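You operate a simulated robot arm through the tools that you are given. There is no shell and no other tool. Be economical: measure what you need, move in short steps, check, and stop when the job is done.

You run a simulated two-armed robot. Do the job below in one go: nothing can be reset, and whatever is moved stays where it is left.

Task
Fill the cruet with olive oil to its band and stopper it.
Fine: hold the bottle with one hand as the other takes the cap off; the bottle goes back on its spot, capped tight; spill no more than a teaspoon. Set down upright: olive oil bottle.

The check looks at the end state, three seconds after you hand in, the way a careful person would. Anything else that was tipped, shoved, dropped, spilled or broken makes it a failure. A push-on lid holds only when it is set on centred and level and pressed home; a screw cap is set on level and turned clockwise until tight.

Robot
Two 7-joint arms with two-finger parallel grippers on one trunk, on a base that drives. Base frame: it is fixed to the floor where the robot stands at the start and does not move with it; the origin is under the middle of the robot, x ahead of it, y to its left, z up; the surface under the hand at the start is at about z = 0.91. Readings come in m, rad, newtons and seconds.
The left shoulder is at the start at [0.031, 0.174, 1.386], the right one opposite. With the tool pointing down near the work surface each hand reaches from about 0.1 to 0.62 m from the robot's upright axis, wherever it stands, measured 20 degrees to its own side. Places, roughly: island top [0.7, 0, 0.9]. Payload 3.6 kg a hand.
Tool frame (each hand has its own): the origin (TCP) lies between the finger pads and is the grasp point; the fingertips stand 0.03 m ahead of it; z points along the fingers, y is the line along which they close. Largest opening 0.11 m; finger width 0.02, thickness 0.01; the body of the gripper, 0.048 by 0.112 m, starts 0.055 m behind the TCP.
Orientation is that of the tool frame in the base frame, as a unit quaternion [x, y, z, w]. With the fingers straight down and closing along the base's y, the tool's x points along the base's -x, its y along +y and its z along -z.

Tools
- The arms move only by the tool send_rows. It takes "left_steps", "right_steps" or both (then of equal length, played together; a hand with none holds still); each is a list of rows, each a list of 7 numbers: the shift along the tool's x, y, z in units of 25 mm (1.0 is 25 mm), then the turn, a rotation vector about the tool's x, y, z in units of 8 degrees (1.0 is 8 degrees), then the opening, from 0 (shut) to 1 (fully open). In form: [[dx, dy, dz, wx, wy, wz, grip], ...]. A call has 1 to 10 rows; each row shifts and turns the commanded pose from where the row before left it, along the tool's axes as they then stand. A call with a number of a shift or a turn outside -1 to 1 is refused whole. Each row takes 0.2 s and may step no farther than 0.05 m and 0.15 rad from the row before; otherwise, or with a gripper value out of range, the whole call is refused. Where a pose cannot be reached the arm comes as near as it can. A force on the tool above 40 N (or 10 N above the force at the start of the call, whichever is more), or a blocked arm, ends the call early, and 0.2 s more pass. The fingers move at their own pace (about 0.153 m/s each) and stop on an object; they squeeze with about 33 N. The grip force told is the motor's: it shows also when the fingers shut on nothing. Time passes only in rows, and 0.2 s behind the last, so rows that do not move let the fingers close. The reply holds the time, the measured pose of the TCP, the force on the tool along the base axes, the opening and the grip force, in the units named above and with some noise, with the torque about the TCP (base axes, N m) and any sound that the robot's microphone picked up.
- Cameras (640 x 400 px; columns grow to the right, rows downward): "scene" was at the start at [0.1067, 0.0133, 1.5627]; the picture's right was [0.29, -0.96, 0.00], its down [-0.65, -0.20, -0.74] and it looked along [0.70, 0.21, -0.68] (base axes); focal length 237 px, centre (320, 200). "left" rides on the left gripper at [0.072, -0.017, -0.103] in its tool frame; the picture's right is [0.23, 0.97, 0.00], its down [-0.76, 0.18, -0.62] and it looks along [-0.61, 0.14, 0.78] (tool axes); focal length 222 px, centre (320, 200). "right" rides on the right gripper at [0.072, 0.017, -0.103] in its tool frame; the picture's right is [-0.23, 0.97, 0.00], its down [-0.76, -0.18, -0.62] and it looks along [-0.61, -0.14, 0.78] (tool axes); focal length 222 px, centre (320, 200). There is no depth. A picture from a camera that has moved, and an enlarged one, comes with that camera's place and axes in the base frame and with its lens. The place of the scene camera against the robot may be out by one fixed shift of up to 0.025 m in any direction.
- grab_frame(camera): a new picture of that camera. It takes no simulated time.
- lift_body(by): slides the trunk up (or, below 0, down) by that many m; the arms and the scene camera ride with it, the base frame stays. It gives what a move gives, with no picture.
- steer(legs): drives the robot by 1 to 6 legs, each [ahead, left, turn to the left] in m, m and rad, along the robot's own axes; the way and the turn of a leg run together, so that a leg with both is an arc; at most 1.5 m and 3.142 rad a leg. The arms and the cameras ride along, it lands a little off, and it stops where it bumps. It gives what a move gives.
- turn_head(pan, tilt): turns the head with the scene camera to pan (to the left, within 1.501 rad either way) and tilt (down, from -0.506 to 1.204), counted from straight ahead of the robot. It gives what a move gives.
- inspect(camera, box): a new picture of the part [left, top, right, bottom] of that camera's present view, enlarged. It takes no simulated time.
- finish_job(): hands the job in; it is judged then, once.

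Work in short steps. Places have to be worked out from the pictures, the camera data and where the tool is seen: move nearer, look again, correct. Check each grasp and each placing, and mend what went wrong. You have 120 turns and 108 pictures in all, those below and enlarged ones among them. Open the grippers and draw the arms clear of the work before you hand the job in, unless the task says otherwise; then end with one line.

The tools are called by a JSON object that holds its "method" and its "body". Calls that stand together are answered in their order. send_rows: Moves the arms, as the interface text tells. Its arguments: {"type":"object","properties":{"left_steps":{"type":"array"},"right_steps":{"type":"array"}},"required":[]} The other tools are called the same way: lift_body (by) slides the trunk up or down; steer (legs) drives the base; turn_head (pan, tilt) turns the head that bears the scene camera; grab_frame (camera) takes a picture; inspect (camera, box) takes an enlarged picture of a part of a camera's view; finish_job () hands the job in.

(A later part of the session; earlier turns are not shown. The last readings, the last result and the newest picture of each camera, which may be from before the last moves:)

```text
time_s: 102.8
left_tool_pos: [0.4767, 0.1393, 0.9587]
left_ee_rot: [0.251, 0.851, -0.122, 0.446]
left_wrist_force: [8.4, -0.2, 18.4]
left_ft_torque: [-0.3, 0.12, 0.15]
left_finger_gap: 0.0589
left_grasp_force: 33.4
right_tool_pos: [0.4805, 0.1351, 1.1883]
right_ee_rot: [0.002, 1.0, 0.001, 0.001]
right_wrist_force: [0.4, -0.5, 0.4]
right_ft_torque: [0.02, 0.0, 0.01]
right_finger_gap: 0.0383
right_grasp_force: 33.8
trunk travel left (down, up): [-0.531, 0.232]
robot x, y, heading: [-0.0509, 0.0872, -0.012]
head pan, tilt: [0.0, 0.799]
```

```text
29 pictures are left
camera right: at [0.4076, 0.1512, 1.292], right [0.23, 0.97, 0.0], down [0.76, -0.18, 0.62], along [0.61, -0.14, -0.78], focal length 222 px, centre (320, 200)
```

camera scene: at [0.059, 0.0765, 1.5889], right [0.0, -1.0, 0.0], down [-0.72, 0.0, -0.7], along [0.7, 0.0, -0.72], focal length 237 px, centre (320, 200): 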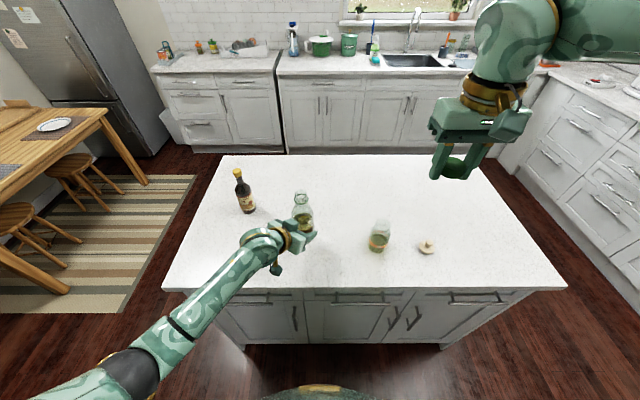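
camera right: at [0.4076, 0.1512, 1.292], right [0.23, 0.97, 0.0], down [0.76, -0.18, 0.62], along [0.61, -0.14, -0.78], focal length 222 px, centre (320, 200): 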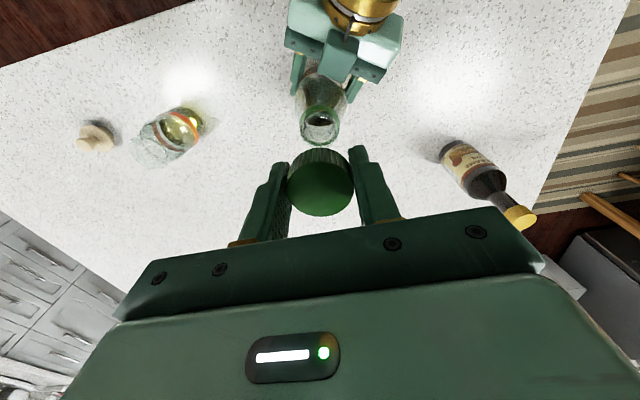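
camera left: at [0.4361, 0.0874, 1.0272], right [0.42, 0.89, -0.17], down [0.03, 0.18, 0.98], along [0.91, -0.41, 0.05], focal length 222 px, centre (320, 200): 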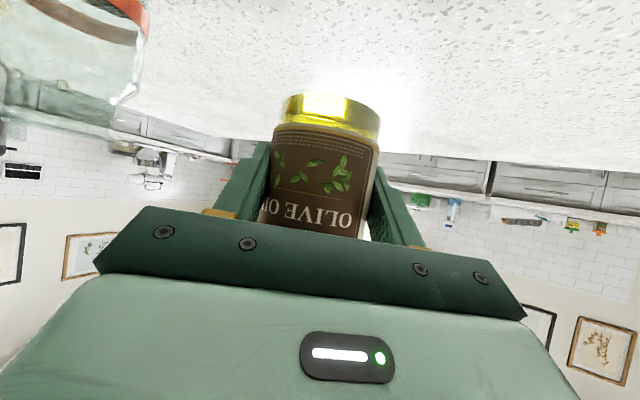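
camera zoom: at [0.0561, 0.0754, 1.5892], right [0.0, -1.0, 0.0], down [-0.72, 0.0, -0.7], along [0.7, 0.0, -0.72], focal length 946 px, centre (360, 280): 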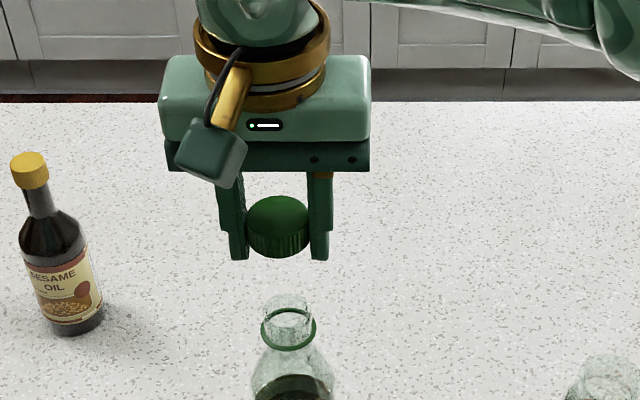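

The mouth reads about (0.479, 0.1345) and the cap is nearly over it. I'll ease the left hand's downward load and lower the cap to just above thread start.

{"method": "send_rows", "body": {"left_steps": [[-0.05, 0, -0.03, 0, 0, 0, 0], [0, 0, 0, 0, 0, 0, 0], [0, 0, 0, 0, 0, 0, 0], [0, 0, 0, 0, 0, 0, 0]], "right_steps": [[0.06, -0.02, 0.8, 0, 0, 0, 0], [0, 0, 0.8, 0, 0, 0, 0], [0, 0, 0.6, 0, 0, 0, 0], [0, 0, 0.6, 0, 0, 0, 0]]}}

{"method": "inspect", "body": {"camera": "scene", "box": [270, 170, 330, 220]}}

{"method": "inspect", "body": {"camera": "right", "box": [260, 80, 390, 220]}}

```text
time_s: 103.8
left_tool_pos: [0.4747, 0.1408, 0.9581]
left_ee_rot: [0.253, 0.851, -0.124, 0.443]
left_wrist_force: [1.1, -2.0, 3.0]
left_ft_torque: [-0.17, 0.1, 0.06]
left_finger_gap: 0.059
left_grasp_force: 33.6
right_tool_pos: [0.4792, 0.1348, 1.1192]
right_ee_rot: [0.001, 1.0, 0.0, 0.001]
right_wrist_force: [-0.4, 0.6, -0.1]
right_ft_torque: [0.02, 0.0, 0.0]
right_finger_gap: 0.0379
right_grasp_force: 33.2
trunk travel left (down, up): [-0.531, 0.232]
robot x, y, heading: [-0.0448, 0.0858, -0.006]
head pan, tilt: [0.0, 0.799]
```

```text
8.00 times, centred on (300, 195) of scene
camera zoom: at [0.0569, 0.0764, 1.589], right [0.0, -1.0, 0.0], down [-0.72, 0.0, -0.7], along [0.7, 0.0, -0.72], focal length 1892 px, centre (480, 240)
```

zoom: 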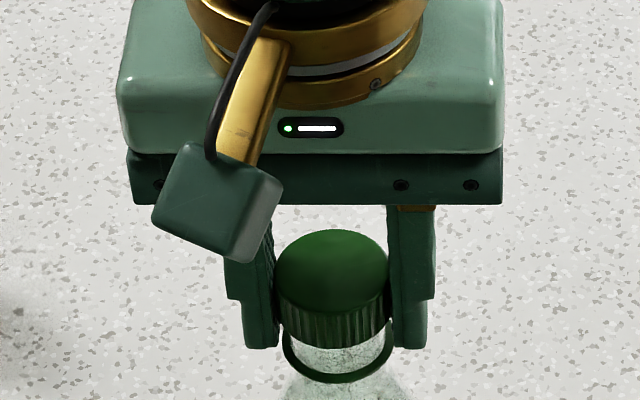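

```text
2.86 times, centred on (325, 150) of right
camera zoom: at [0.4068, 0.1506, 1.223], right [0.23, 0.97, 0.0], down [0.76, -0.18, 0.62], along [0.61, -0.14, -0.78], focal length 635 px, centre (306, 343)
```

zoom: 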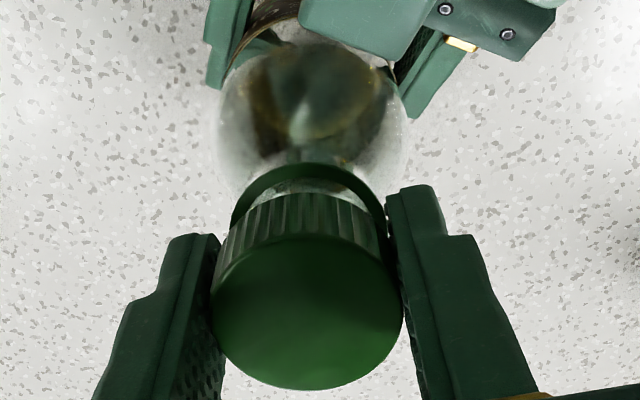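

It looks concentric with the neck ring and there's no contact force. I'll lower gently until it meets the threads.

{"method": "send_rows", "body": {"right_steps": [[0, -0.02, 0.12, 0, 0, 0, 0], [0, 0, 0.12, 0, 0, 0, 0], [0, 0, 0.12, 0, 0, 0, 0], [0, 0, 0, 0, 0, 0, 0]]}}

```text
time_s: 104.8
left_tool_pos: [0.4771, 0.1412, 0.9592]
left_ee_rot: [0.253, 0.851, -0.124, 0.443]
left_wrist_force: [-1.3, -0.2, -5.3]
left_ft_torque: [0.04, -0.15, -0.01]
left_finger_gap: 0.0588
left_grasp_force: 33.3
right_tool_pos: [0.4808, 0.1345, 1.1102]
right_ee_rot: [0.002, 1.0, 0.0, 0.001]
right_wrist_force: [1.4, 0.0, 1.0]
right_ft_torque: [-0.04, -0.05, -0.01]
right_finger_gap: 0.0383
right_grasp_force: 32.9
trunk travel left (down, up): [-0.531, 0.232]
robot x, y, heading: [-0.0495, 0.085, -0.006]
head pan, tilt: [0.0, 0.799]
```

Barely touching. A few mm more until firm contact.

{"method": "send_rows", "body": {"right_steps": [[0, 0, 0.08, 0, 0, 0, 0], [0, 0, 0.08, 0, 0, 0, 0], [0, 0, 0, 0, 0, 0, 0]]}}

```text
time_s: 105.6
left_tool_pos: [0.4765, 0.1418, 0.9582]
left_ee_rot: [0.252, 0.851, -0.123, 0.444]
left_wrist_force: [-0.4, 1.7, -15.7]
left_ft_torque: [-0.59, -0.25, 0.11]
left_finger_gap: 0.0592
left_grasp_force: 32.9
right_tool_pos: [0.4805, 0.1345, 1.1085]
right_ee_rot: [0.003, 1.0, 0.001, 0.001]
right_wrist_force: [4.2, -3.4, 22.4]
right_ft_torque: [0.01, -0.1, 0.0]
right_finger_gap: 0.0382
right_grasp_force: 33.3
trunk travel left (down, up): [-0.531, 0.232]
robot x, y, heading: [-0.0498, 0.0869, -0.004]
head pan, tilt: [0.0, 0.799]
```

Firm contact at z=1.1085 marks the thread start. I'll ease the press slightly and turn clockwise 144° with a slow feed.

{"method": "send_rows", "body": {"right_steps": [[0, 0, -0.03, 0, 0, 1, 0], [0, 0, 0.005, 0, 0, 1, 0], [0, 0, 0.005, 0, 0, 1, 0], [0, 0, 0.005, 0, 0, 1, 0], [0, 0, 0.005, 0, 0, 1, 0], [0, 0, 0.005, 0, 0, 1, 0], [0, 0, 0.005, 0, 0, 1, 0], [0, 0, 0.005, 0, 0, 1, 0], [0, 0, 0.005, 0, 0, 1, 0]]}}

{"method": "send_rows", "body": {"right_steps": [[0, 0, 0.005, 0, 0, 1, 0], [0, 0, 0.005, 0, 0, 1, 0], [0, 0, 0.005, 0, 0, 1, 0], [0, 0, 0.005, 0, 0, 1, 0], [0, 0, 0.005, 0, 0, 1, 0], [0, 0, 0.005, 0, 0, 1, 0], [0, 0, 0.005, 0, 0, 1, 0], [0, 0, 0.005, 0, 0, 1, 0], [0, 0, 0.005, 0, 0, 1, 0]]}}

{"method": "inspect", "body": {"camera": "scene", "box": [270, 170, 330, 220]}}

```text
time_s: 107.6
left_tool_pos: [0.4743, 0.1406, 0.96]
left_ee_rot: [0.252, 0.851, -0.125, 0.444]
left_wrist_force: [-8.9, -5.3, -16.1]
left_ft_torque: [0.64, -0.56, -0.16]
left_finger_gap: 0.0591
left_grasp_force: 32.9
right_tool_pos: [0.4796, 0.1352, 1.1075]
right_ee_rot: [0.589, 0.808, 0.0, -0.001]
right_wrist_force: [7.3, 8.2, 19.4]
right_ft_torque: [0.55, -0.12, -0.02]
right_finger_gap: 0.0383
right_grasp_force: 33.0
trunk travel left (down, up): [-0.531, 0.232]
robot x, y, heading: [-0.0473, 0.0903, -0.001]
head pan, tilt: [0.0, 0.799]
```

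```text
time_s: 109.6
left_tool_pos: [0.4749, 0.1396, 0.9602]
left_ee_rot: [0.251, 0.851, -0.123, 0.445]
left_wrist_force: [-13.7, -9.5, -7.3]
left_ft_torque: [0.71, -1.17, -0.07]
left_finger_gap: 0.0593
left_grasp_force: 33.6
right_tool_pos: [0.4808, 0.1352, 1.1054]
right_ee_rot: [0.952, 0.306, 0.0, 0.0]
right_wrist_force: [13.0, 8.0, 7.4]
right_ft_torque: [0.41, -0.43, 0.02]
right_finger_gap: 0.038
right_grasp_force: 32.9
trunk travel left (down, up): [-0.531, 0.232]
robot x, y, heading: [-0.0453, 0.0889, -0.005]
head pan, tilt: [0.0, 0.799]
```

```text
8.00 times, centred on (300, 195) of scene
camera zoom: at [0.0569, 0.0764, 1.5891], right [0.0, -1.0, 0.0], down [-0.72, 0.0, -0.7], along [0.7, 0.0, -0.72], focal length 1892 px, centre (480, 240)
```

zoom: 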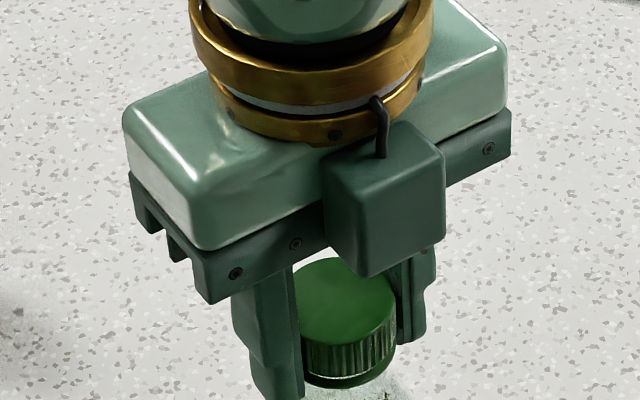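

Axial load fell from 19 to 7 N, so the threads have caught. I'll release, shift toward the cap axis, rewind to 0° in place and regrip.

{"method": "send_rows", "body": {"right_steps": [[0.09, 0.015, 0, 0, 0, 0, 0.6], [0, 0, 0, 0, 0, 0, 0.6], [0, 0, 0, 0, 0, -1, 0.6], [0, 0, 0, 0, 0, -1, 0.6], [0, 0, 0, 0, 0, -1, 0.6], [0, 0, 0, 0, 0, -1, 0.6], [0, 0, 0, 0, 0, -1, 0.6], [0, 0, 0, 0, 0, -1, 0.6], [0, 0, 0, 0, 0, -1, 0.6], [0, 0, 0, 0, 0, -1, 0.6]]}}

{"method": "send_rows", "body": {"right_steps": [[0, 0, 0, 0, 0, -1, 0.6], [0, 0, 0, 0, 0, -1, 0.6], [0, 0, 0, 0, 0, -1, 0.6], [0, 0, 0, 0, 0, -1, 0.6], [0, 0, 0, 0, 0, -1, 0.6], [0, 0, 0, 0, 0, -1, 0.6], [0, 0, 0, 0, 0, -1, 0.6], [0, 0, 0, 0, 0, -1, 0.6], [0, 0, 0, 0, 0, -1, 0.6], [0, 0, 0, 0, 0, -0.5, 0.6]]}}

{"method": "inspect", "body": {"camera": "right", "box": [260, 80, 390, 220]}}

{"method": "inspect", "body": {"camera": "scene", "box": [270, 170, 330, 220]}}

```text
time_s: 111.8
left_tool_pos: [0.4755, 0.1408, 0.9618]
left_ee_rot: [0.251, 0.851, -0.124, 0.445]
left_wrist_force: [3.0, 2.5, 5.4]
left_ft_torque: [0.14, 0.09, -0.06]
left_finger_gap: 0.059
left_grasp_force: 33.4
right_tool_pos: [0.4815, 0.1361, 1.1051]
right_ee_rot: [0.643, 0.766, -0.001, 0.001]
right_wrist_force: [0.4, 0.0, -0.2]
right_ft_torque: [0.0, -0.03, -0.02]
right_finger_gap: 0.0661
right_grasp_force: 0.0
trunk travel left (down, up): [-0.531, 0.232]
robot x, y, heading: [-0.0466, 0.0909, -0.001]
head pan, tilt: [0.0, 0.799]
```

```text
time_s: 114.0
left_tool_pos: [0.4757, 0.1414, 0.9603]
left_ee_rot: [0.252, 0.85, -0.124, 0.445]
left_wrist_force: [5.7, 2.3, 10.4]
left_ft_torque: [0.07, 0.12, -0.02]
left_finger_gap: 0.0591
left_grasp_force: 33.4
right_tool_pos: [0.482, 0.1358, 1.1053]
right_ee_rot: [0.035, 0.999, 0.0, -0.001]
right_wrist_force: [0.2, -0.1, 0.6]
right_ft_torque: [-0.02, 0.02, 0.0]
right_finger_gap: 0.0659
right_grasp_force: 0.0
trunk travel left (down, up): [-0.531, 0.232]
robot x, y, heading: [-0.045, 0.0827, -0.001]
head pan, tilt: [0.0, 0.799]
```

```text
2.86 times, centred on (325, 150) of right
camera zoom: at [0.4096, 0.157, 1.2097], right [0.3, 0.96, 0.0], down [0.75, -0.23, 0.62], along [0.6, -0.18, -0.78], focal length 635 px, centre (306, 343)
```

zoom: 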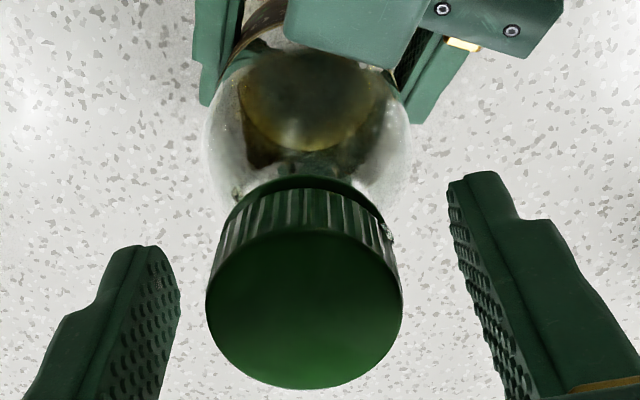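

```text
8.00 times, centred on (300, 195) of scene
camera zoom: at [0.0568, 0.0769, 1.5891], right [0.0, -1.0, 0.0], down [-0.72, 0.0, -0.7], along [0.7, 0.0, -0.72], focal length 1892 px, centre (480, 240)
```

zoom: 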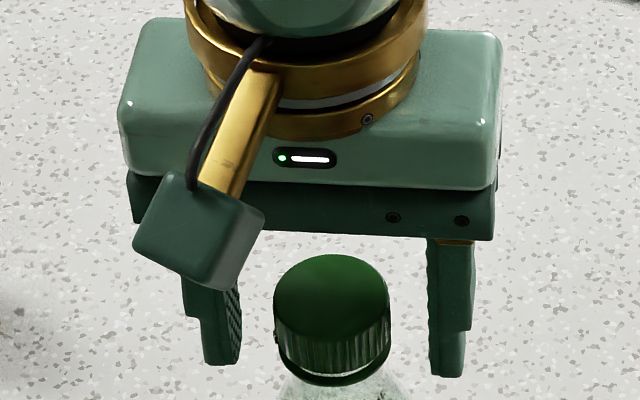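

The cap is level on the neck and close to the ring. I'll grip and turn another 144°.

{"method": "send_rows", "body": {"right_steps": [[0, 0, 0, 0, 0, 0, 0.3], [0, 0, 0, 0, 0, 0, 0], [0, 0, 0, 0, 0, 0, 0], [0, 0, 0.003, 0, 0, 1, 0], [0, 0, 0.003, 0, 0, 1, 0], [0, 0, 0.003, 0, 0, 1, 0], [0, 0, 0.003, 0, 0, 1, 0], [0, 0, 0.003, 0, 0, 1, 0], [0, 0, 0.003, 0, 0, 1, 0], [0, 0, 0.003, 0, 0, 1, 0]]}}

{"method": "send_rows", "body": {"right_steps": [[0, 0, 0.003, 0, 0, 1, 0], [0, 0, 0.003, 0, 0, 1, 0], [0, 0, 0.003, 0, 0, 1, 0], [0, 0, 0.003, 0, 0, 1, 0], [0, 0, 0.003, 0, 0, 1, 0], [0, 0, 0.003, 0, 0, 1, 0], [0, 0, 0.003, 0, 0, 1, 0], [0, 0, 0.003, 0, 0, 1, 0], [0, 0, 0.003, 0, 0, 1, 0], [0, 0, 0.003, 0, 0, 1, 0]]}}

```text
time_s: 116.2
left_tool_pos: [0.4765, 0.141, 0.9597]
left_ee_rot: [0.251, 0.851, -0.123, 0.445]
left_wrist_force: [8.9, 2.1, 8.0]
left_ft_torque: [-0.6, 0.82, -0.01]
left_finger_gap: 0.0593
left_grasp_force: 32.9
right_tool_pos: [0.4823, 0.1362, 1.105]
right_ee_rot: [0.503, 0.864, 0.001, -0.001]
right_wrist_force: [-5.8, -0.2, 1.1]
right_ft_torque: [0.67, 0.09, 0.0]
right_finger_gap: 0.0388
right_grasp_force: 33.5
trunk travel left (down, up): [-0.531, 0.232]
robot x, y, heading: [-0.0478, 0.0895, -0.003]
head pan, tilt: [0.0, 0.799]
```

```text
time_s: 118.4
left_tool_pos: [0.4759, 0.1399, 0.9603]
left_ee_rot: [0.252, 0.851, -0.123, 0.444]
left_wrist_force: [3.1, -2.2, 3.8]
left_ft_torque: [-0.03, 0.52, -0.69]
left_finger_gap: 0.059
left_grasp_force: 32.6
right_tool_pos: [0.4819, 0.1344, 1.1034]
right_ee_rot: [0.94, 0.34, 0.0, 0.0]
right_wrist_force: [-2.7, 1.3, -1.5]
right_ft_torque: [-0.06, -0.02, 0.77]
right_finger_gap: 0.0388
right_grasp_force: 32.7
trunk travel left (down, up): [-0.531, 0.232]
robot x, y, heading: [-0.0472, 0.0891, 0.0]
head pan, tilt: [0.0, 0.799]
```

Torque about the cap axis has risen to 0.77 N·m, so it's tightening. I'll turn a bit more to be sure.

{"method": "send_rows", "body": {"right_steps": [[0, 0, 0, 0, 0, 0.5, 0], [0, 0, 0, 0, 0, 0.5, 0], [0, 0, 0, 0, 0, 0, 0]]}}

{"method": "grab_frame", "body": {"camera": "left"}}

```text
time_s: 119.2
left_tool_pos: [0.4763, 0.14, 0.9592]
left_ee_rot: [0.251, 0.851, -0.123, 0.444]
left_wrist_force: [-4.7, -0.8, 2.5]
left_ft_torque: [-0.18, -0.22, -0.81]
left_finger_gap: 0.059
left_grasp_force: 32.8
right_tool_pos: [0.4815, 0.1356, 1.105]
right_ee_rot: [0.962, 0.273, 0.001, 0.0]
right_wrist_force: [4.4, -0.4, -1.3]
right_ft_torque: [-0.05, -0.23, 0.8]
right_finger_gap: 0.0392
right_grasp_force: 33.0
trunk travel left (down, up): [-0.531, 0.232]
robot x, y, heading: [-0.0484, 0.087, -0.005]
head pan, tilt: [0.0, 0.799]
```

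```text
23 pictures are left
camera left: at [0.3599, 0.1953, 0.9575], right [0.42, 0.89, -0.17], down [0.03, 0.18, 0.98], along [0.91, -0.41, 0.05], focal length 222 px, centre (320, 200)
```

left: 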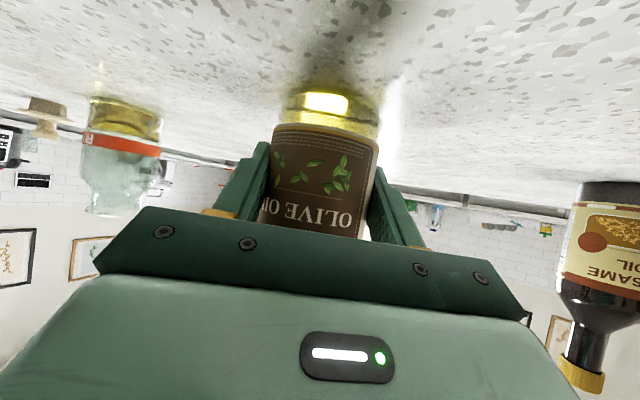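

Torque saturates at 0.8 N·m with the label unmoved, so the cap is tight. I'll release it, raise the right hand, and check the cruet level from the left camera's near-side view.

{"method": "send_rows", "body": {"right_steps": [[0, 0, 0, 0, 0, 0, 0.4], [0, 0, 0, 0, 0, 0, 0.7], [0, 0, -1, 0, 0, 0, 0.7], [0, 0, -1, 0, 0, 0, 0.7], [0, 0, -1, 0, 0, 0, 0.7], [0, 0, -1, 0, 0, 0, 0.7]]}}

{"method": "inspect", "body": {"camera": "left", "box": [60, 60, 200, 230]}}

{"method": "inspect", "body": {"camera": "scene", "box": [270, 160, 350, 240]}}

```text
time_s: 120.6
left_tool_pos: [0.4763, 0.1416, 0.9593]
left_ee_rot: [0.252, 0.851, -0.123, 0.444]
left_wrist_force: [-0.8, 0.2, -2.5]
left_ft_torque: [0.0, 0.08, -0.02]
left_finger_gap: 0.059
left_grasp_force: 32.8
right_tool_pos: [0.4794, 0.1357, 1.2037]
right_ee_rot: [0.962, 0.273, -0.001, -0.001]
right_wrist_force: [-0.3, 0.4, -0.1]
right_ft_torque: [0.0, -0.04, -0.02]
right_finger_gap: 0.0768
right_grasp_force: 0.1
trunk travel left (down, up): [-0.531, 0.232]
robot x, y, heading: [-0.0437, 0.0889, -0.004]
head pan, tilt: [0.0, 0.799]
```

```text
2.35 times, centred on (130, 145) of left
camera zoom: at [0.3604, 0.1958, 0.9576], right [0.42, 0.89, -0.17], down [0.03, 0.18, 0.98], along [0.91, -0.41, 0.05], focal length 523 px, centre (767, 329)
```

zoom: 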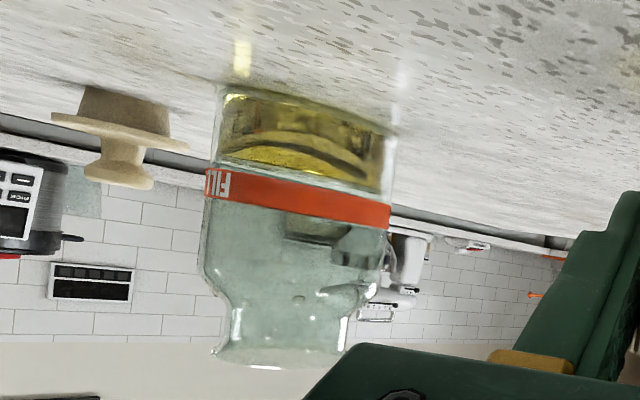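

```text
5.00 times, centred on (310, 200) of scene
camera zoom: at [0.0572, 0.0767, 1.589], right [0.0, -1.0, 0.0], down [-0.72, 0.0, -0.7], along [0.7, 0.0, -0.72], focal length 1183 px, centre (370, 200)
```

zoom: 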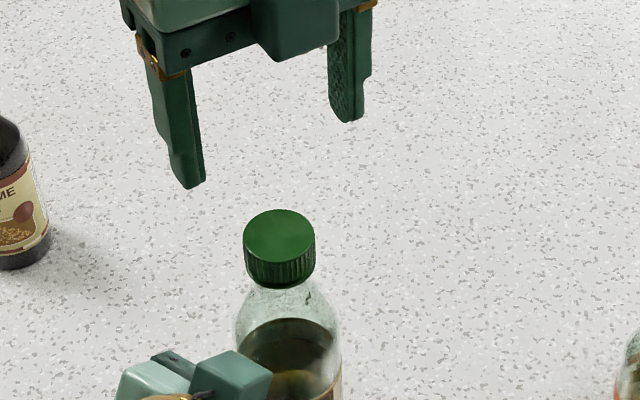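

The near-level side view suggests the oil might sit slightly below the band. I'll zoom more to judge.

{"method": "inspect", "body": {"camera": "left", "box": [100, 85, 170, 155]}}

```text
5.71 times, centred on (135, 120) of left
camera zoom: at [0.3604, 0.1958, 0.9576], right [0.42, 0.89, -0.17], down [0.03, 0.18, 0.98], along [0.91, -0.41, 0.05], focal length 1269 px, centre (1377, 657)
```

zoom: 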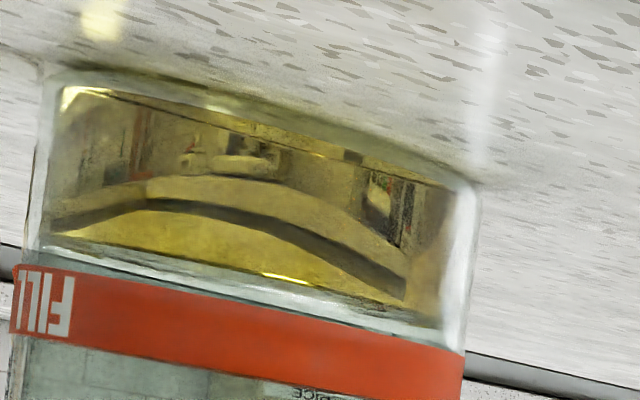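

The oil surface meets the near wall about 5 mm under the band's lower edge, so it's underfilled. I'll uncap again and top up. The right hand is still above the cap at 148°, so I'll descend, grip and unscrew 144°.

{"method": "send_rows", "body": {"right_steps": [[0.04, 0.03, 1, 0, 0, 0, 0.6], [0, 0, 1, 0, 0, 0, 0.6], [0, 0, 1, 0, 0, 0, 0.6], [0, 0, 1, 0, 0, 0, 0.6], [0, 0, 0, 0, 0, 0, 0.3], [0, 0, 0, 0, 0, 0, 0], [0, 0, 0, 0, 0, 0, 0]]}}

{"method": "send_rows", "body": {"right_steps": [[0, 0, -0.003, 0, 0, -1, 0], [0, 0, -0.005, 0, 0, -1, 0], [0, 0, -0.005, 0, 0, -1, 0], [0, 0, -0.005, 0, 0, -1, 0], [0, 0, -0.005, 0, 0, -1, 0], [0, 0, -0.005, 0, 0, -1, 0], [0, 0, -0.005, 0, 0, -1, 0], [0, 0, -0.005, 0, 0, -1, 0], [0, 0, -0.005, 0, 0, -1, 0]]}}

{"method": "send_rows", "body": {"right_steps": [[0, 0, -0.005, 0, 0, -1, 0], [0, 0, -0.005, 0, 0, -1, 0], [0, 0, -0.005, 0, 0, -1, 0], [0, 0, -0.005, 0, 0, -1, 0], [0, 0, -0.005, 0, 0, -1, 0], [0, 0, -0.005, 0, 0, -1, 0], [0, 0, -0.005, 0, 0, -1, 0], [0, 0, -0.005, 0, 0, -1, 0], [0, 0, -0.005, 0, 0, -1, 0]]}}

```text
time_s: 122.2
left_tool_pos: [0.4754, 0.1408, 0.9595]
left_ee_rot: [0.252, 0.851, -0.124, 0.444]
left_wrist_force: [3.3, -2.4, -5.4]
left_ft_torque: [0.39, 0.55, -0.06]
left_finger_gap: 0.0589
left_grasp_force: 32.4
right_tool_pos: [0.4823, 0.1348, 1.1032]
right_ee_rot: [0.962, 0.274, 0.0, 0.0]
right_wrist_force: [-4.6, 2.4, 1.3]
right_ft_torque: [-0.09, -0.05, 0.07]
right_finger_gap: 0.0395
right_grasp_force: 32.4
trunk travel left (down, up): [-0.531, 0.232]
robot x, y, heading: [-0.0522, 0.0888, -0.006]
head pan, tilt: [0.0, 0.799]
```

```text
time_s: 124.2
left_tool_pos: [0.4765, 0.1404, 0.9592]
left_ee_rot: [0.251, 0.851, -0.123, 0.444]
left_wrist_force: [2.3, 8.6, -1.2]
left_ft_torque: [-0.52, 0.77, 0.1]
left_finger_gap: 0.0589
left_grasp_force: 32.8
right_tool_pos: [0.4833, 0.1344, 1.104]
right_ee_rot: [0.616, 0.787, 0.001, -0.001]
right_wrist_force: [-3.2, -9.0, -1.7]
right_ft_torque: [-0.7, -0.37, 0.01]
right_finger_gap: 0.0392
right_grasp_force: 32.9
trunk travel left (down, up): [-0.531, 0.232]
robot x, y, heading: [-0.0432, 0.0868, -0.002]
head pan, tilt: [0.0, 0.799]
```

```text
time_s: 126.2
left_tool_pos: [0.4777, 0.1416, 0.9601]
left_ee_rot: [0.252, 0.851, -0.124, 0.443]
left_wrist_force: [-4.9, 10.2, -4.4]
left_ft_torque: [-1.23, -0.12, 0.1]
left_finger_gap: 0.0589
left_grasp_force: 33.2
right_tool_pos: [0.4845, 0.1359, 1.1048]
right_ee_rot: [0.036, 0.999, 0.0, 0.0]
right_wrist_force: [5.1, -11.0, -0.4]
right_ft_torque: [-0.22, -0.51, 0.0]
right_finger_gap: 0.0391
right_grasp_force: 33.2
trunk travel left (down, up): [-0.531, 0.232]
robot x, y, heading: [-0.0491, 0.0853, -0.001]
head pan, tilt: [0.0, 0.799]
```

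Turning well. I'll rewind, regrip and unscrew another 144°.

{"method": "send_rows", "body": {"right_steps": [[0.02, -0.04, 0, 0, 0, 0, 0.6], [0, 0, 0, 0, 0, 0, 0.6], [0, 0, 0, 0, 0, 1, 0.6], [0, 0, 0, 0, 0, 1, 0.6], [0, 0, 0, 0, 0, 1, 0.6], [0, 0, 0, 0, 0, 1, 0.6], [0, 0, 0, 0, 0, 1, 0.6], [0, 0, 0, 0, 0, 1, 0.6], [0, 0, 0, 0, 0, 1, 0.6], [0, 0, 0, 0, 0, 1, 0.6]]}}

{"method": "send_rows", "body": {"right_steps": [[0, 0, 0, 0, 0, 1, 0.6], [0, 0, 0, 0, 0, 1, 0.6], [0, 0, 0, 0, 0, 1, 0.6], [0, 0, 0, 0, 0, 1, 0.6], [0, 0, 0, 0, 0, 1, 0.6], [0, 0, 0, 0, 0, 1, 0.6], [0, 0, 0, 0, 0, 1, 0.6], [0, 0, 0, 0, 0, 1, 0.6], [0, 0, 0, 0, 0, 1, 0.6], [0, 0, 0, 0, 0, 1, 0.6]]}}

{"method": "send_rows", "body": {"right_steps": [[0, 0, 0, 0, 0, 0, 0.3], [0, 0, 0, 0, 0, 0, 0], [0, 0, 0, 0, 0, 0, 0], [0, 0, -0.005, 0, 0, -1, 0], [0, 0, -0.005, 0, 0, -1, 0], [0, 0, -0.005, 0, 0, -1, 0], [0, 0, -0.005, 0, 0, -1, 0], [0, 0, -0.005, 0, 0, -1, 0], [0, 0, -0.005, 0, 0, -1, 0], [0, 0, -0.005, 0, 0, -1, 0]]}}

{"method": "send_rows", "body": {"right_steps": [[0, 0, -0.005, 0, 0, -1, 0], [0, 0, -0.005, 0, 0, -1, 0], [0, 0, -0.005, 0, 0, -1, 0], [0, 0, -0.005, 0, 0, -1, 0], [0, 0, -0.005, 0, 0, -1, 0], [0, 0, -0.005, 0, 0, -1, 0], [0, 0, -0.005, 0, 0, -1, 0], [0, 0, -0.005, 0, 0, -1, 0], [0, 0, -0.005, 0, 0, -1, 0], [0, 0, -0.005, 0, 0, -1, 0]]}}

```text
time_s: 128.4
left_tool_pos: [0.476, 0.1403, 0.9598]
left_ee_rot: [0.252, 0.851, -0.124, 0.444]
left_wrist_force: [0.0, -0.1, -3.9]
left_ft_torque: [0.04, 0.06, 0.0]
left_finger_gap: 0.0591
left_grasp_force: 33.1
right_tool_pos: [0.4825, 0.1347, 1.1065]
right_ee_rot: [0.562, 0.827, 0.0, 0.001]
right_wrist_force: [-0.7, 0.3, 0.7]
right_ft_torque: [-0.01, 0.01, 0.0]
right_finger_gap: 0.0658
right_grasp_force: 0.0
trunk travel left (down, up): [-0.531, 0.232]
robot x, y, heading: [-0.0435, 0.0923, -0.002]
head pan, tilt: [0.0, 0.799]
```

```text
time_s: 130.6
left_tool_pos: [0.4759, 0.1404, 0.9595]
left_ee_rot: [0.251, 0.851, -0.124, 0.444]
left_wrist_force: [0.0, 0.3, -3.8]
left_ft_torque: [0.03, 0.09, 0.03]
left_finger_gap: 0.059
left_grasp_force: 33.4
right_tool_pos: [0.4815, 0.1359, 1.1048]
right_ee_rot: [0.962, 0.273, 0.0, 0.0]
right_wrist_force: [-0.5, 0.7, -0.5]
right_ft_torque: [0.0, -0.01, 0.0]
right_finger_gap: 0.0658
right_grasp_force: 0.1
trunk travel left (down, up): [-0.531, 0.232]
robot x, y, heading: [-0.0467, 0.0892, -0.008]
head pan, tilt: [0.0, 0.799]
```

```text
time_s: 132.8
left_tool_pos: [0.4761, 0.1414, 0.9598]
left_ee_rot: [0.252, 0.851, -0.124, 0.444]
left_wrist_force: [-1.4, 2.7, -1.9]
left_ft_torque: [0.36, 0.05, 0.0]
left_finger_gap: 0.0588
left_grasp_force: 33.5
right_tool_pos: [0.4824, 0.1349, 1.106]
right_ee_rot: [0.72, 0.694, 0.0, -0.001]
right_wrist_force: [2.9, -2.2, -0.8]
right_ft_torque: [-0.72, -0.37, 0.0]
right_finger_gap: 0.0401
right_grasp_force: 32.6
trunk travel left (down, up): [-0.531, 0.232]
robot x, y, heading: [-0.0455, 0.086, -0.004]
head pan, tilt: [0.0, 0.799]
```

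```text
time_s: 135.0
left_tool_pos: [0.4766, 0.1413, 0.9601]
left_ee_rot: [0.251, 0.851, -0.124, 0.445]
left_wrist_force: [-2.0, 1.9, -2.1]
left_ft_torque: [-0.23, 0.08, 0.0]
left_finger_gap: 0.059
left_grasp_force: 33.1
right_tool_pos: [0.481, 0.1364, 1.1064]
right_ee_rot: [0.104, 0.995, 0.0, -0.003]
right_wrist_force: [0.1, -2.0, -0.6]
right_ft_torque: [-0.06, 0.02, -0.01]
right_finger_gap: 0.0403
right_grasp_force: 32.8
trunk travel left (down, up): [-0.531, 0.232]
robot x, y, heading: [-0.0495, 0.0898, -0.005]
head pan, tilt: [0.0, 0.799]
```

Finish the last 12° and test-lift.

{"method": "send_rows", "body": {"right_steps": [[0, 0, -0.01, 0, 0, -0.75, 0], [0, 0, -0.01, 0, 0, -0.75, 0], [0, 0, -0.08, 0, 0, 0, 0], [0, 0, -0.08, 0, 0, 0, 0], [0, 0, 0, 0, 0, 0, 0]]}}

```text
time_s: 136.2
left_tool_pos: [0.4764, 0.1413, 0.9591]
left_ee_rot: [0.252, 0.851, -0.124, 0.444]
left_wrist_force: [-0.4, -0.4, -2.4]
left_ft_torque: [-0.01, 0.07, -0.05]
left_finger_gap: 0.0586
left_grasp_force: 32.7
right_tool_pos: [0.4833, 0.1348, 1.1124]
right_ee_rot: [0.002, 1.0, -0.001, 0.0]
right_wrist_force: [0.2, 0.0, -0.9]
right_ft_torque: [0.02, 0.02, 0.03]
right_finger_gap: 0.0403
right_grasp_force: 33.4
trunk travel left (down, up): [-0.531, 0.232]
robot x, y, heading: [-0.0481, 0.0867, -0.005]
head pan, tilt: [0.0, 0.799]
```

The cap is free again. I'll take it off to the right, lift the bottle, back up, and extend the bottle to the left-front as before.

{"method": "send_rows", "body": {"right_steps": [[0, 0, -0.5, 0, 0, 0, 0], [0, 0, -1, 0, 0, 0, 0], [0, 0, -1, 0, 0, 0, 0], [0, -0.5, -1, 0, 0, 0, 0], [0.5, -1, -1, 0, 0, 0, 0], [0.6, -1, -0.8, 0, 0, 0, 0], [0.6, -1, -0.7, 0, 0, 0, 0], [0.6, -1, -0.7, 0, 0, 0, 0], [0.6, -1, -0.7, 0, 0, 0, 0], [0.6, -1, -0.7, 0, 0, 0, 0]]}}

{"method": "send_rows", "body": {"left_steps": [[-0.41, 0, -0.29, 0, 0, 0, 0], [-0.41, 0, -0.29, 0, 0, 0, 0], [-0.41, 0, -0.29, 0, 0, 0, 0], [-0.41, 0, -0.29, 0, 0, 0, 0], [0, 0, 0, 0, 0, 0, 0]], "right_steps": [[0.6, -1, 0, 0, 0, 0, 0], [0.6, -1, 0, 0, 0, 0, 0], [0.6, -1, 0, 0, 0, 0, 0], [0, -1, 0, 0, 0, 0, 0], [0, -0.3, 0, 0, 0, 0, 0]]}}

{"method": "steer", "body": {"legs": [[-0.082, 0, 0]]}}

{"method": "send_rows", "body": {"left_steps": [[-0.6, 0.9, 0.17, 0, 0, 0, 0], [-0.6, 0.9, 0.17, 0, 0, 0, 0], [-0.6, 0.9, 0.17, 0, 0, 0, 0], [-0.6, 0.9, 0.17, 0, 0, 0, 0], [-0.6, 0.9, 0.17, 0, 0, 0, 0], [-0.6, 0.9, 0.17, 0, 0, 0, 0], [-0.6, 0.9, 0.17, 0, 0, 0, 0]]}}

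{"method": "grab_frame", "body": {"camera": "scene"}}

```text
time_s: 138.4
left_tool_pos: [0.4764, 0.1407, 0.9593]
left_ee_rot: [0.252, 0.851, -0.124, 0.444]
left_wrist_force: [-0.5, -0.1, -2.6]
left_ft_torque: [-0.03, 0.12, -0.04]
left_finger_gap: 0.0591
left_grasp_force: 32.7
right_tool_pos: [0.395, -0.0288, 1.3153]
right_ee_rot: [0.002, 1.0, 0.001, 0.0]
right_wrist_force: [0.2, -0.2, -0.1]
right_ft_torque: [0.05, 0.0, -0.01]
right_finger_gap: 0.0403
right_grasp_force: 32.8
trunk travel left (down, up): [-0.531, 0.232]
robot x, y, heading: [-0.0494, 0.0897, -0.005]
head pan, tilt: [0.0, 0.799]
```

```text
time_s: 139.6
left_tool_pos: [0.4766, 0.1408, 1.01]
left_ee_rot: [0.252, 0.851, -0.124, 0.444]
left_wrist_force: [-0.7, 0.5, -4.1]
left_ft_torque: [0.04, 0.01, 0.04]
left_finger_gap: 0.059
left_grasp_force: 33.1
right_tool_pos: [0.3498, -0.1368, 1.3153]
right_ee_rot: [0.002, 1.0, 0.001, 0.0]
right_wrist_force: [0.1, -0.8, -0.8]
right_ft_torque: [-0.01, -0.02, -0.06]
right_finger_gap: 0.0404
right_grasp_force: 33.4
trunk travel left (down, up): [-0.531, 0.232]
robot x, y, heading: [-0.0431, 0.0856, -0.001]
head pan, tilt: [0.0, 0.799]
```

```text
time_s: 140.6
left_tool_pos: [0.3922, 0.1414, 1.011]
left_ee_rot: [0.252, 0.851, -0.123, 0.444]
left_wrist_force: [0.9, 0.6, -4.4]
left_ft_torque: [0.0, 0.04, 0.01]
left_finger_gap: 0.0589
left_grasp_force: 33.3
right_tool_pos: [0.2646, -0.1352, 1.3158]
right_ee_rot: [0.001, 1.0, 0.001, 0.0]
right_wrist_force: [-0.2, 0.5, 0.7]
right_ft_torque: [0.02, -0.03, 0.02]
right_finger_gap: 0.0399
right_grasp_force: 32.8
trunk travel left (down, up): [-0.531, 0.232]
robot x, y, heading: [-0.1313, 0.0861, 0.003]
head pan, tilt: [0.0, 0.799]
```

```text
time_s: 142.2
left_tool_pos: [0.5477, 0.2283, 1.0815]
left_ee_rot: [0.251, 0.851, -0.123, 0.445]
left_wrist_force: [-0.9, -1.0, -3.3]
left_ft_torque: [0.0, 0.02, 0.0]
left_finger_gap: 0.059
left_grasp_force: 33.3
right_tool_pos: [0.2671, -0.1352, 1.3155]
right_ee_rot: [0.001, 1.0, 0.001, -0.001]
right_wrist_force: [-0.2, 0.2, 0.6]
right_ft_torque: [-0.01, 0.0, -0.02]
right_finger_gap: 0.0401
right_grasp_force: 33.3
trunk travel left (down, up): [-0.531, 0.232]
robot x, y, heading: [-0.1315, 0.0856, 0.001]
head pan, tilt: [0.0, 0.799]
```

```text
19 pictures are left
camera scene: at [-0.0253, 0.0769, 1.589], right [0.0, -1.0, 0.0], down [-0.72, 0.0, -0.7], along [0.7, 0.0, -0.72], focal length 237 px, centre (320, 200)
```

scene: 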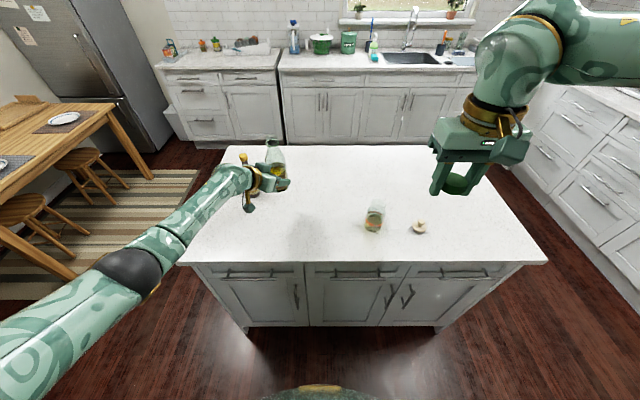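

Same staging. I'll drive right 20.4 cm and tilt to 64° while high.

{"method": "steer", "body": {"legs": [[0, -0.204, 0]]}}

{"method": "send_rows", "body": {"left_steps": [[0, 0, 0, -0.573, 0, 0.82, 0], [0, 0, 0, -0.573, 0, 0.82, 0], [0, 0, 0, -0.573, 0, 0.82, 0], [0, 0, 0, -0.573, 0, 0.82, 0], [0, 0, 0, -0.573, 0, 0.82, 0], [0, 0, 0, -0.573, 0, 0.82, 0], [0, 0, 0, -0.573, 0, 0.82, 0], [0, 0, 0, -0.573, 0, 0.82, 0], [0, 0, 0, 0, 0, 0, 0]]}}

```text
time_s: 143.9
left_tool_pos: [0.547, 0.0203, 1.0824]
left_ee_rot: [0.25, 0.851, -0.122, 0.444]
left_wrist_force: [0.6, 0.8, -3.8]
left_ft_torque: [0.02, 0.06, 0.03]
left_finger_gap: 0.0589
left_grasp_force: 33.0
right_tool_pos: [0.2669, -0.3442, 1.3148]
right_ee_rot: [0.001, 1.0, 0.0, 0.0]
right_wrist_force: [-1.1, 0.4, -0.6]
right_ft_torque: [0.0, -0.04, 0.02]
right_finger_gap: 0.0402
right_grasp_force: 32.8
trunk travel left (down, up): [-0.531, 0.232]
robot x, y, heading: [-0.1281, -0.1202, 0.005]
head pan, tilt: [0.0, 0.799]
```

```text
time_s: 145.9
left_tool_pos: [0.5465, 0.021, 1.0815]
left_ee_rot: [0.448, 0.651, 0.347, 0.505]
left_wrist_force: [0.3, -0.5, -4.1]
left_ft_torque: [0.1, 0.02, 0.03]
left_finger_gap: 0.0589
left_grasp_force: 33.1
right_tool_pos: [0.2659, -0.3439, 1.3147]
right_ee_rot: [0.0, 1.0, 0.0, 0.0]
right_wrist_force: [-0.1, 0.4, -0.1]
right_ft_torque: [0.04, -0.02, 0.0]
right_finger_gap: 0.04
right_grasp_force: 33.5
trunk travel left (down, up): [-0.531, 0.232]
robot x, y, heading: [-0.1305, -0.1236, -0.004]
head pan, tilt: [0.0, 0.799]
```

Lower and tilt to 80° with the lip over the mouth (same path as before), then look.

{"method": "send_rows", "body": {"left_steps": [[0.31, -0.58, 0.18, 0, 0, 0, 0], [0.31, -0.58, 0.18, 0, 0, 0, 0], [0.31, -0.58, 0.18, 0, 0, 0, 0], [0, 0, 0, -0.573, 0, 0.82, 0], [0.07, 0.16, 0.05, -0.287, 0, 0.41, 0], [0.07, 0.16, 0.05, -0.287, 0, 0.41, 0], [0, 0, 0, 0, 0, 0, 0]]}}

{"method": "inspect", "body": {"camera": "scene", "box": [270, 160, 350, 240]}}

```text
time_s: 147.5
left_tool_pos: [0.551, 0.0324, 1.0375]
left_ee_rot: [0.477, 0.565, 0.453, 0.497]
left_wrist_force: [-0.4, 0.2, -5.0]
left_ft_torque: [0.08, -0.02, 0.0]
left_finger_gap: 0.0589
left_grasp_force: 32.8
right_tool_pos: [0.2656, -0.3451, 1.3146]
right_ee_rot: [0.0, 1.0, 0.0, 0.0]
right_wrist_force: [-0.3, 0.0, -0.1]
right_ft_torque: [-0.04, 0.02, -0.02]
right_finger_gap: 0.04
right_grasp_force: 32.9
trunk travel left (down, up): [-0.531, 0.232]
robot x, y, heading: [-0.1295, -0.1194, -0.001]
head pan, tilt: [0.0, 0.799]
```

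```text
5.00 times, centred on (310, 200) of scene
camera zoom: at [-0.0263, -0.1324, 1.589], right [0.0, -1.0, 0.0], down [-0.72, 0.0, -0.7], along [0.7, 0.0, -0.72], focal length 1183 px, centre (370, 200)
```

zoom: 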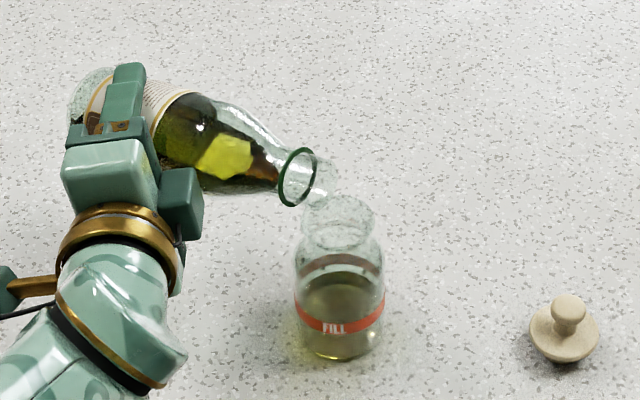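

Good alignment. Tilt to 88° and watch.

{"method": "send_rows", "body": {"left_steps": [[-0.035, 0.42, -0.025, -0.287, 0, 0.41, 0], [-0.035, 0.42, -0.025, -0.287, 0, 0.41, 0], [0, 0, 0, 0, 0, 0, 0], [0, 0, 0, 0, 0, 0, 0]]}}

{"method": "inspect", "body": {"camera": "scene", "box": [290, 180, 340, 230]}}

```text
time_s: 148.5
left_tool_pos: [0.5517, 0.0333, 1.0576]
left_ee_rot: [0.488, 0.518, 0.504, 0.489]
left_wrist_force: [-0.7, 0.3, -3.9]
left_ft_torque: [0.1, -0.03, 0.0]
left_finger_gap: 0.0592
left_grasp_force: 32.7
right_tool_pos: [0.2659, -0.3433, 1.3144]
right_ee_rot: [0.0, 1.0, 0.0, 0.0]
right_wrist_force: [-0.6, -0.2, -0.5]
right_ft_torque: [0.0, 0.0, 0.0]
right_finger_gap: 0.0397
right_grasp_force: 33.0
trunk travel left (down, up): [-0.531, 0.232]
robot x, y, heading: [-0.1311, -0.1212, 0.0]
head pan, tilt: [0.0, 0.799]
```

```text
8.00 times, centred on (315, 205) of scene
camera zoom: at [-0.0262, -0.1324, 1.589], right [0.0, -1.0, 0.0], down [-0.72, 0.0, -0.7], along [0.7, 0.0, -0.72], focal length 1892 px, centre (360, 160)
```

zoom: 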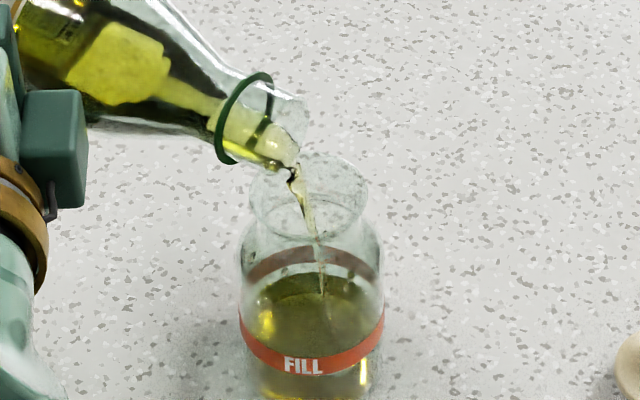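

Flowing cleanly again. The target back edge of the surface is at v≈261 in this view (now 275). Hold 0.8 s.

{"method": "send_rows", "body": {"left_steps": [[0, 0, 0, 0, 0, 0, 0], [0, 0, 0, 0, 0, 0, 0], [0, 0, 0, 0, 0, 0, 0]]}}

{"method": "inspect", "body": {"camera": "scene", "box": [290, 180, 340, 230]}}

```text
time_s: 149.3
left_tool_pos: [0.5513, 0.0324, 1.0581]
left_ee_rot: [0.488, 0.519, 0.503, 0.49]
left_wrist_force: [0.1, 0.9, -3.6]
left_ft_torque: [0.11, -0.06, 0.0]
left_finger_gap: 0.059
left_grasp_force: 33.0
right_tool_pos: [0.2672, -0.3438, 1.3143]
right_ee_rot: [0.0, 1.0, 0.0, 0.0]
right_wrist_force: [-0.3, 0.2, -0.1]
right_ft_torque: [0.02, 0.0, 0.01]
right_finger_gap: 0.04
right_grasp_force: 33.0
trunk travel left (down, up): [-0.531, 0.232]
robot x, y, heading: [-0.1296, -0.1213, 0.003]
head pan, tilt: [0.0, 0.799]
```

```text
8.00 times, centred on (315, 205) of scene
camera zoom: at [-0.0262, -0.1325, 1.589], right [0.0, -1.0, 0.0], down [-0.72, 0.0, -0.7], along [0.7, 0.0, -0.72], focal length 1892 px, centre (360, 160)
```

zoom: 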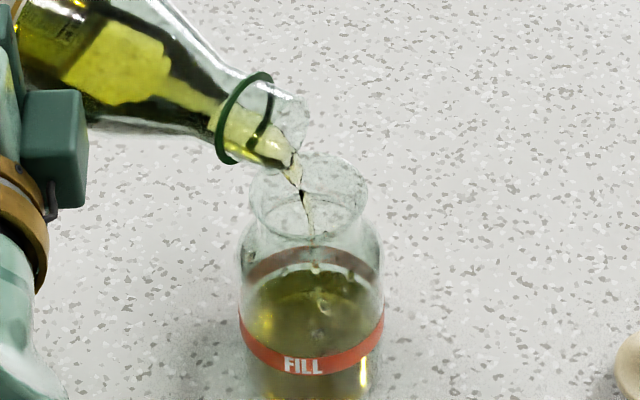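

Edge now at about 267. The flow is thinning, so I'll tilt 2° more and hold 0.8 s.

{"method": "send_rows", "body": {"left_steps": [[-0.017, 0.2, -0.012, -0.143, 0, 0.205, 0], [0, 0, 0, 0, 0, 0, 0], [0, 0, 0, 0, 0, 0, 0]]}}

{"method": "inspect", "body": {"camera": "scene", "box": [290, 180, 340, 230]}}

```text
time_s: 150.1
left_tool_pos: [0.5516, 0.032, 1.0623]
left_ee_rot: [0.491, 0.506, 0.516, 0.486]
left_wrist_force: [1.3, 0.5, -3.5]
left_ft_torque: [0.1, -0.02, -0.01]
left_finger_gap: 0.0589
left_grasp_force: 33.4
right_tool_pos: [0.2656, -0.3435, 1.3147]
right_ee_rot: [0.0, 1.0, 0.0, 0.0]
right_wrist_force: [-0.3, 0.3, -0.5]
right_ft_torque: [0.01, 0.0, 0.02]
right_finger_gap: 0.0399
right_grasp_force: 33.1
trunk travel left (down, up): [-0.531, 0.232]
robot x, y, heading: [-0.129, -0.1207, -0.003]
head pan, tilt: [0.0, 0.799]
```

```text
8.00 times, centred on (315, 205) of scene
camera zoom: at [-0.0262, -0.1325, 1.589], right [0.0, -1.0, 0.0], down [-0.72, 0.0, -0.7], along [0.7, 0.0, -0.72], focal length 1892 px, centre (360, 160)
```

zoom: 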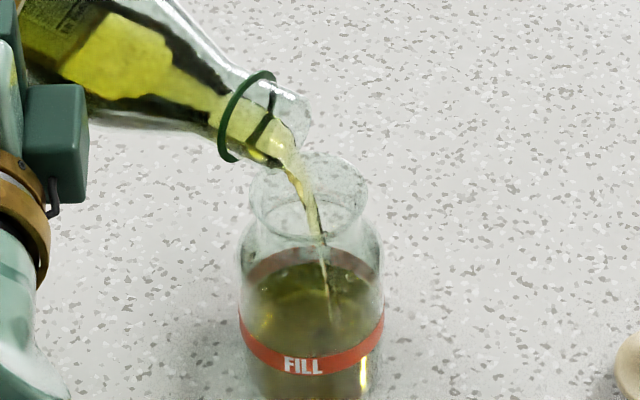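

The edge is at about 262, touching the band's rear arc. Stop now: tilt back fast with the lip over the mouth.

{"method": "send_rows", "body": {"left_steps": [[0.07, -0.84, 0.05, 0.573, 0, -0.82, 0], [-0.07, -0.5, -0.05, 0.573, 0, -0.82, 0], [0, 0, 0, 0, 0, 0, 0], [0, 0, 0, 0, 0, 0, 0]]}}

{"method": "inspect", "body": {"camera": "scene", "box": [295, 190, 335, 230]}}

```text
time_s: 151.1
left_tool_pos: [0.5501, 0.0313, 1.0297]
left_ee_rot: [0.466, 0.599, 0.415, 0.502]
left_wrist_force: [0.2, 0.1, -3.6]
left_ft_torque: [0.1, -0.01, 0.03]
left_finger_gap: 0.0591
left_grasp_force: 32.4
right_tool_pos: [0.2653, -0.3441, 1.3156]
right_ee_rot: [-0.001, 1.0, 0.001, 0.0]
right_wrist_force: [0.5, 0.3, -0.7]
right_ft_torque: [0.01, -0.02, -0.01]
right_finger_gap: 0.04
right_grasp_force: 33.0
trunk travel left (down, up): [-0.531, 0.232]
robot x, y, heading: [-0.1307, -0.1179, -0.002]
head pan, tilt: [0.0, 0.799]
```

```text
10.00 times, centred on (315, 210) of scene
camera zoom: at [-0.0261, -0.1325, 1.589], right [0.0, -1.0, 0.0], down [-0.72, 0.0, -0.7], along [0.7, 0.0, -0.72], focal length 2366 px, centre (370, 100)
```

zoom: 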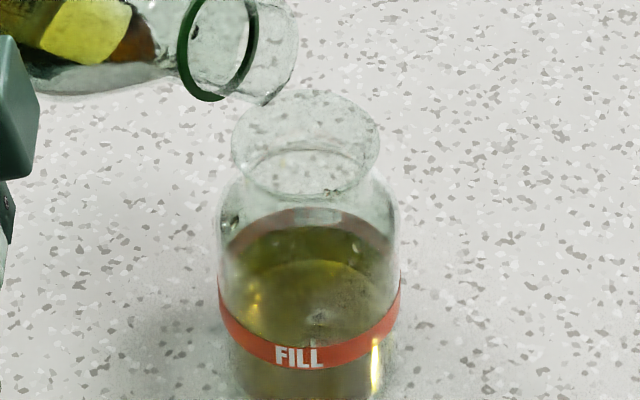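

The level rose about 7 mm, now inside the band. I'll bring the bottle upright and lower the hand here so the left camera can verify the level from the side.

{"method": "send_rows", "body": {"left_steps": [[0, 0, 0, 0.573, 0, -0.82, 0], [0, 0, 0, 0.573, 0, -0.82, 0], [0, 0, 0, 0.573, 0, -0.82, 0], [0, 0, 0, 0.573, 0, -0.82, 0], [0, 0, 0, 0.573, 0, -0.82, 0], [0, 0, 0, 0.573, 0, -0.82, 0], [0, 0, 0, 0.573, 0, -0.82, 0], [0, 0, 0, 0.573, 0, -0.82, 0], [0, 0, 0, 0.573, 0, -0.82, 0], [0, 0, 0, 0.143, 0, -0.205, 0]]}}

{"method": "send_rows", "body": {"left_steps": [[0.55, 0, 0.38, 0, 0, 0, 0], [0.55, 0, 0.38, 0, 0, 0, 0], [0.55, 0, 0.38, 0, 0, 0, 0]]}}

{"method": "inspect", "body": {"camera": "left", "box": [0, 0, 200, 150]}}

```text
time_s: 153.3
left_tool_pos: [0.551, 0.0314, 1.0314]
left_ee_rot: [0.251, 0.851, -0.123, 0.445]
left_wrist_force: [-0.3, 0.5, -4.5]
left_ft_torque: [-0.01, 0.05, -0.01]
left_finger_gap: 0.059
left_grasp_force: 33.4
right_tool_pos: [0.2647, -0.3441, 1.3155]
right_ee_rot: [0.0, 1.0, 0.0, 0.001]
right_wrist_force: [0.0, -0.3, -0.5]
right_ft_torque: [-0.01, -0.02, -0.02]
right_finger_gap: 0.04
right_grasp_force: 33.1
trunk travel left (down, up): [-0.531, 0.232]
robot x, y, heading: [-0.1351, -0.1201, -0.002]
head pan, tilt: [0.0, 0.799]
```

```text
time_s: 154.1
left_tool_pos: [0.5502, 0.0316, 1.005]
left_ee_rot: [0.25, 0.851, -0.122, 0.445]
left_wrist_force: [0.3, -0.2, -3.2]
left_ft_torque: [-0.01, 0.04, 0.01]
left_finger_gap: 0.0589
left_grasp_force: 33.6
left hand out of reach, approached as far as the arm can: row 2, 3
right_tool_pos: [0.2657, -0.3433, 1.3148]
right_ee_rot: [0.0, 1.0, 0.0, 0.0]
right_wrist_force: [-1.3, 0.0, -0.4]
right_ft_torque: [0.02, 0.02, -0.01]
right_finger_gap: 0.0398
right_grasp_force: 32.7
trunk travel left (down, up): [-0.531, 0.232]
robot x, y, heading: [-0.1328, -0.1229, -0.005]
head pan, tilt: [0.0, 0.799]
```

```text
2.67 times, centred on (100, 75) of left
camera zoom: at [0.4343, 0.086, 1.003], right [0.41, 0.89, -0.17], down [0.03, 0.18, 0.98], along [0.91, -0.41, 0.05], focal length 592 px, centre (907, 533)
```

zoom: 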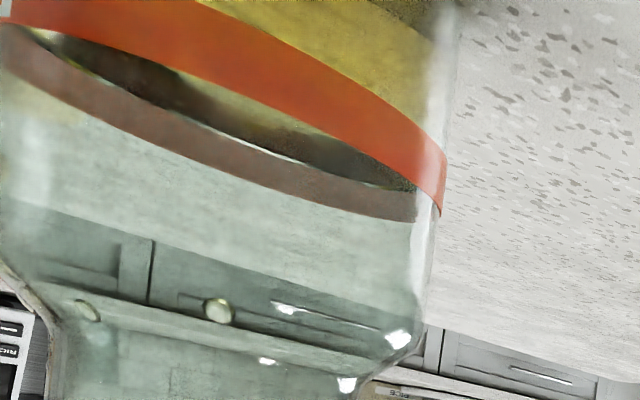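

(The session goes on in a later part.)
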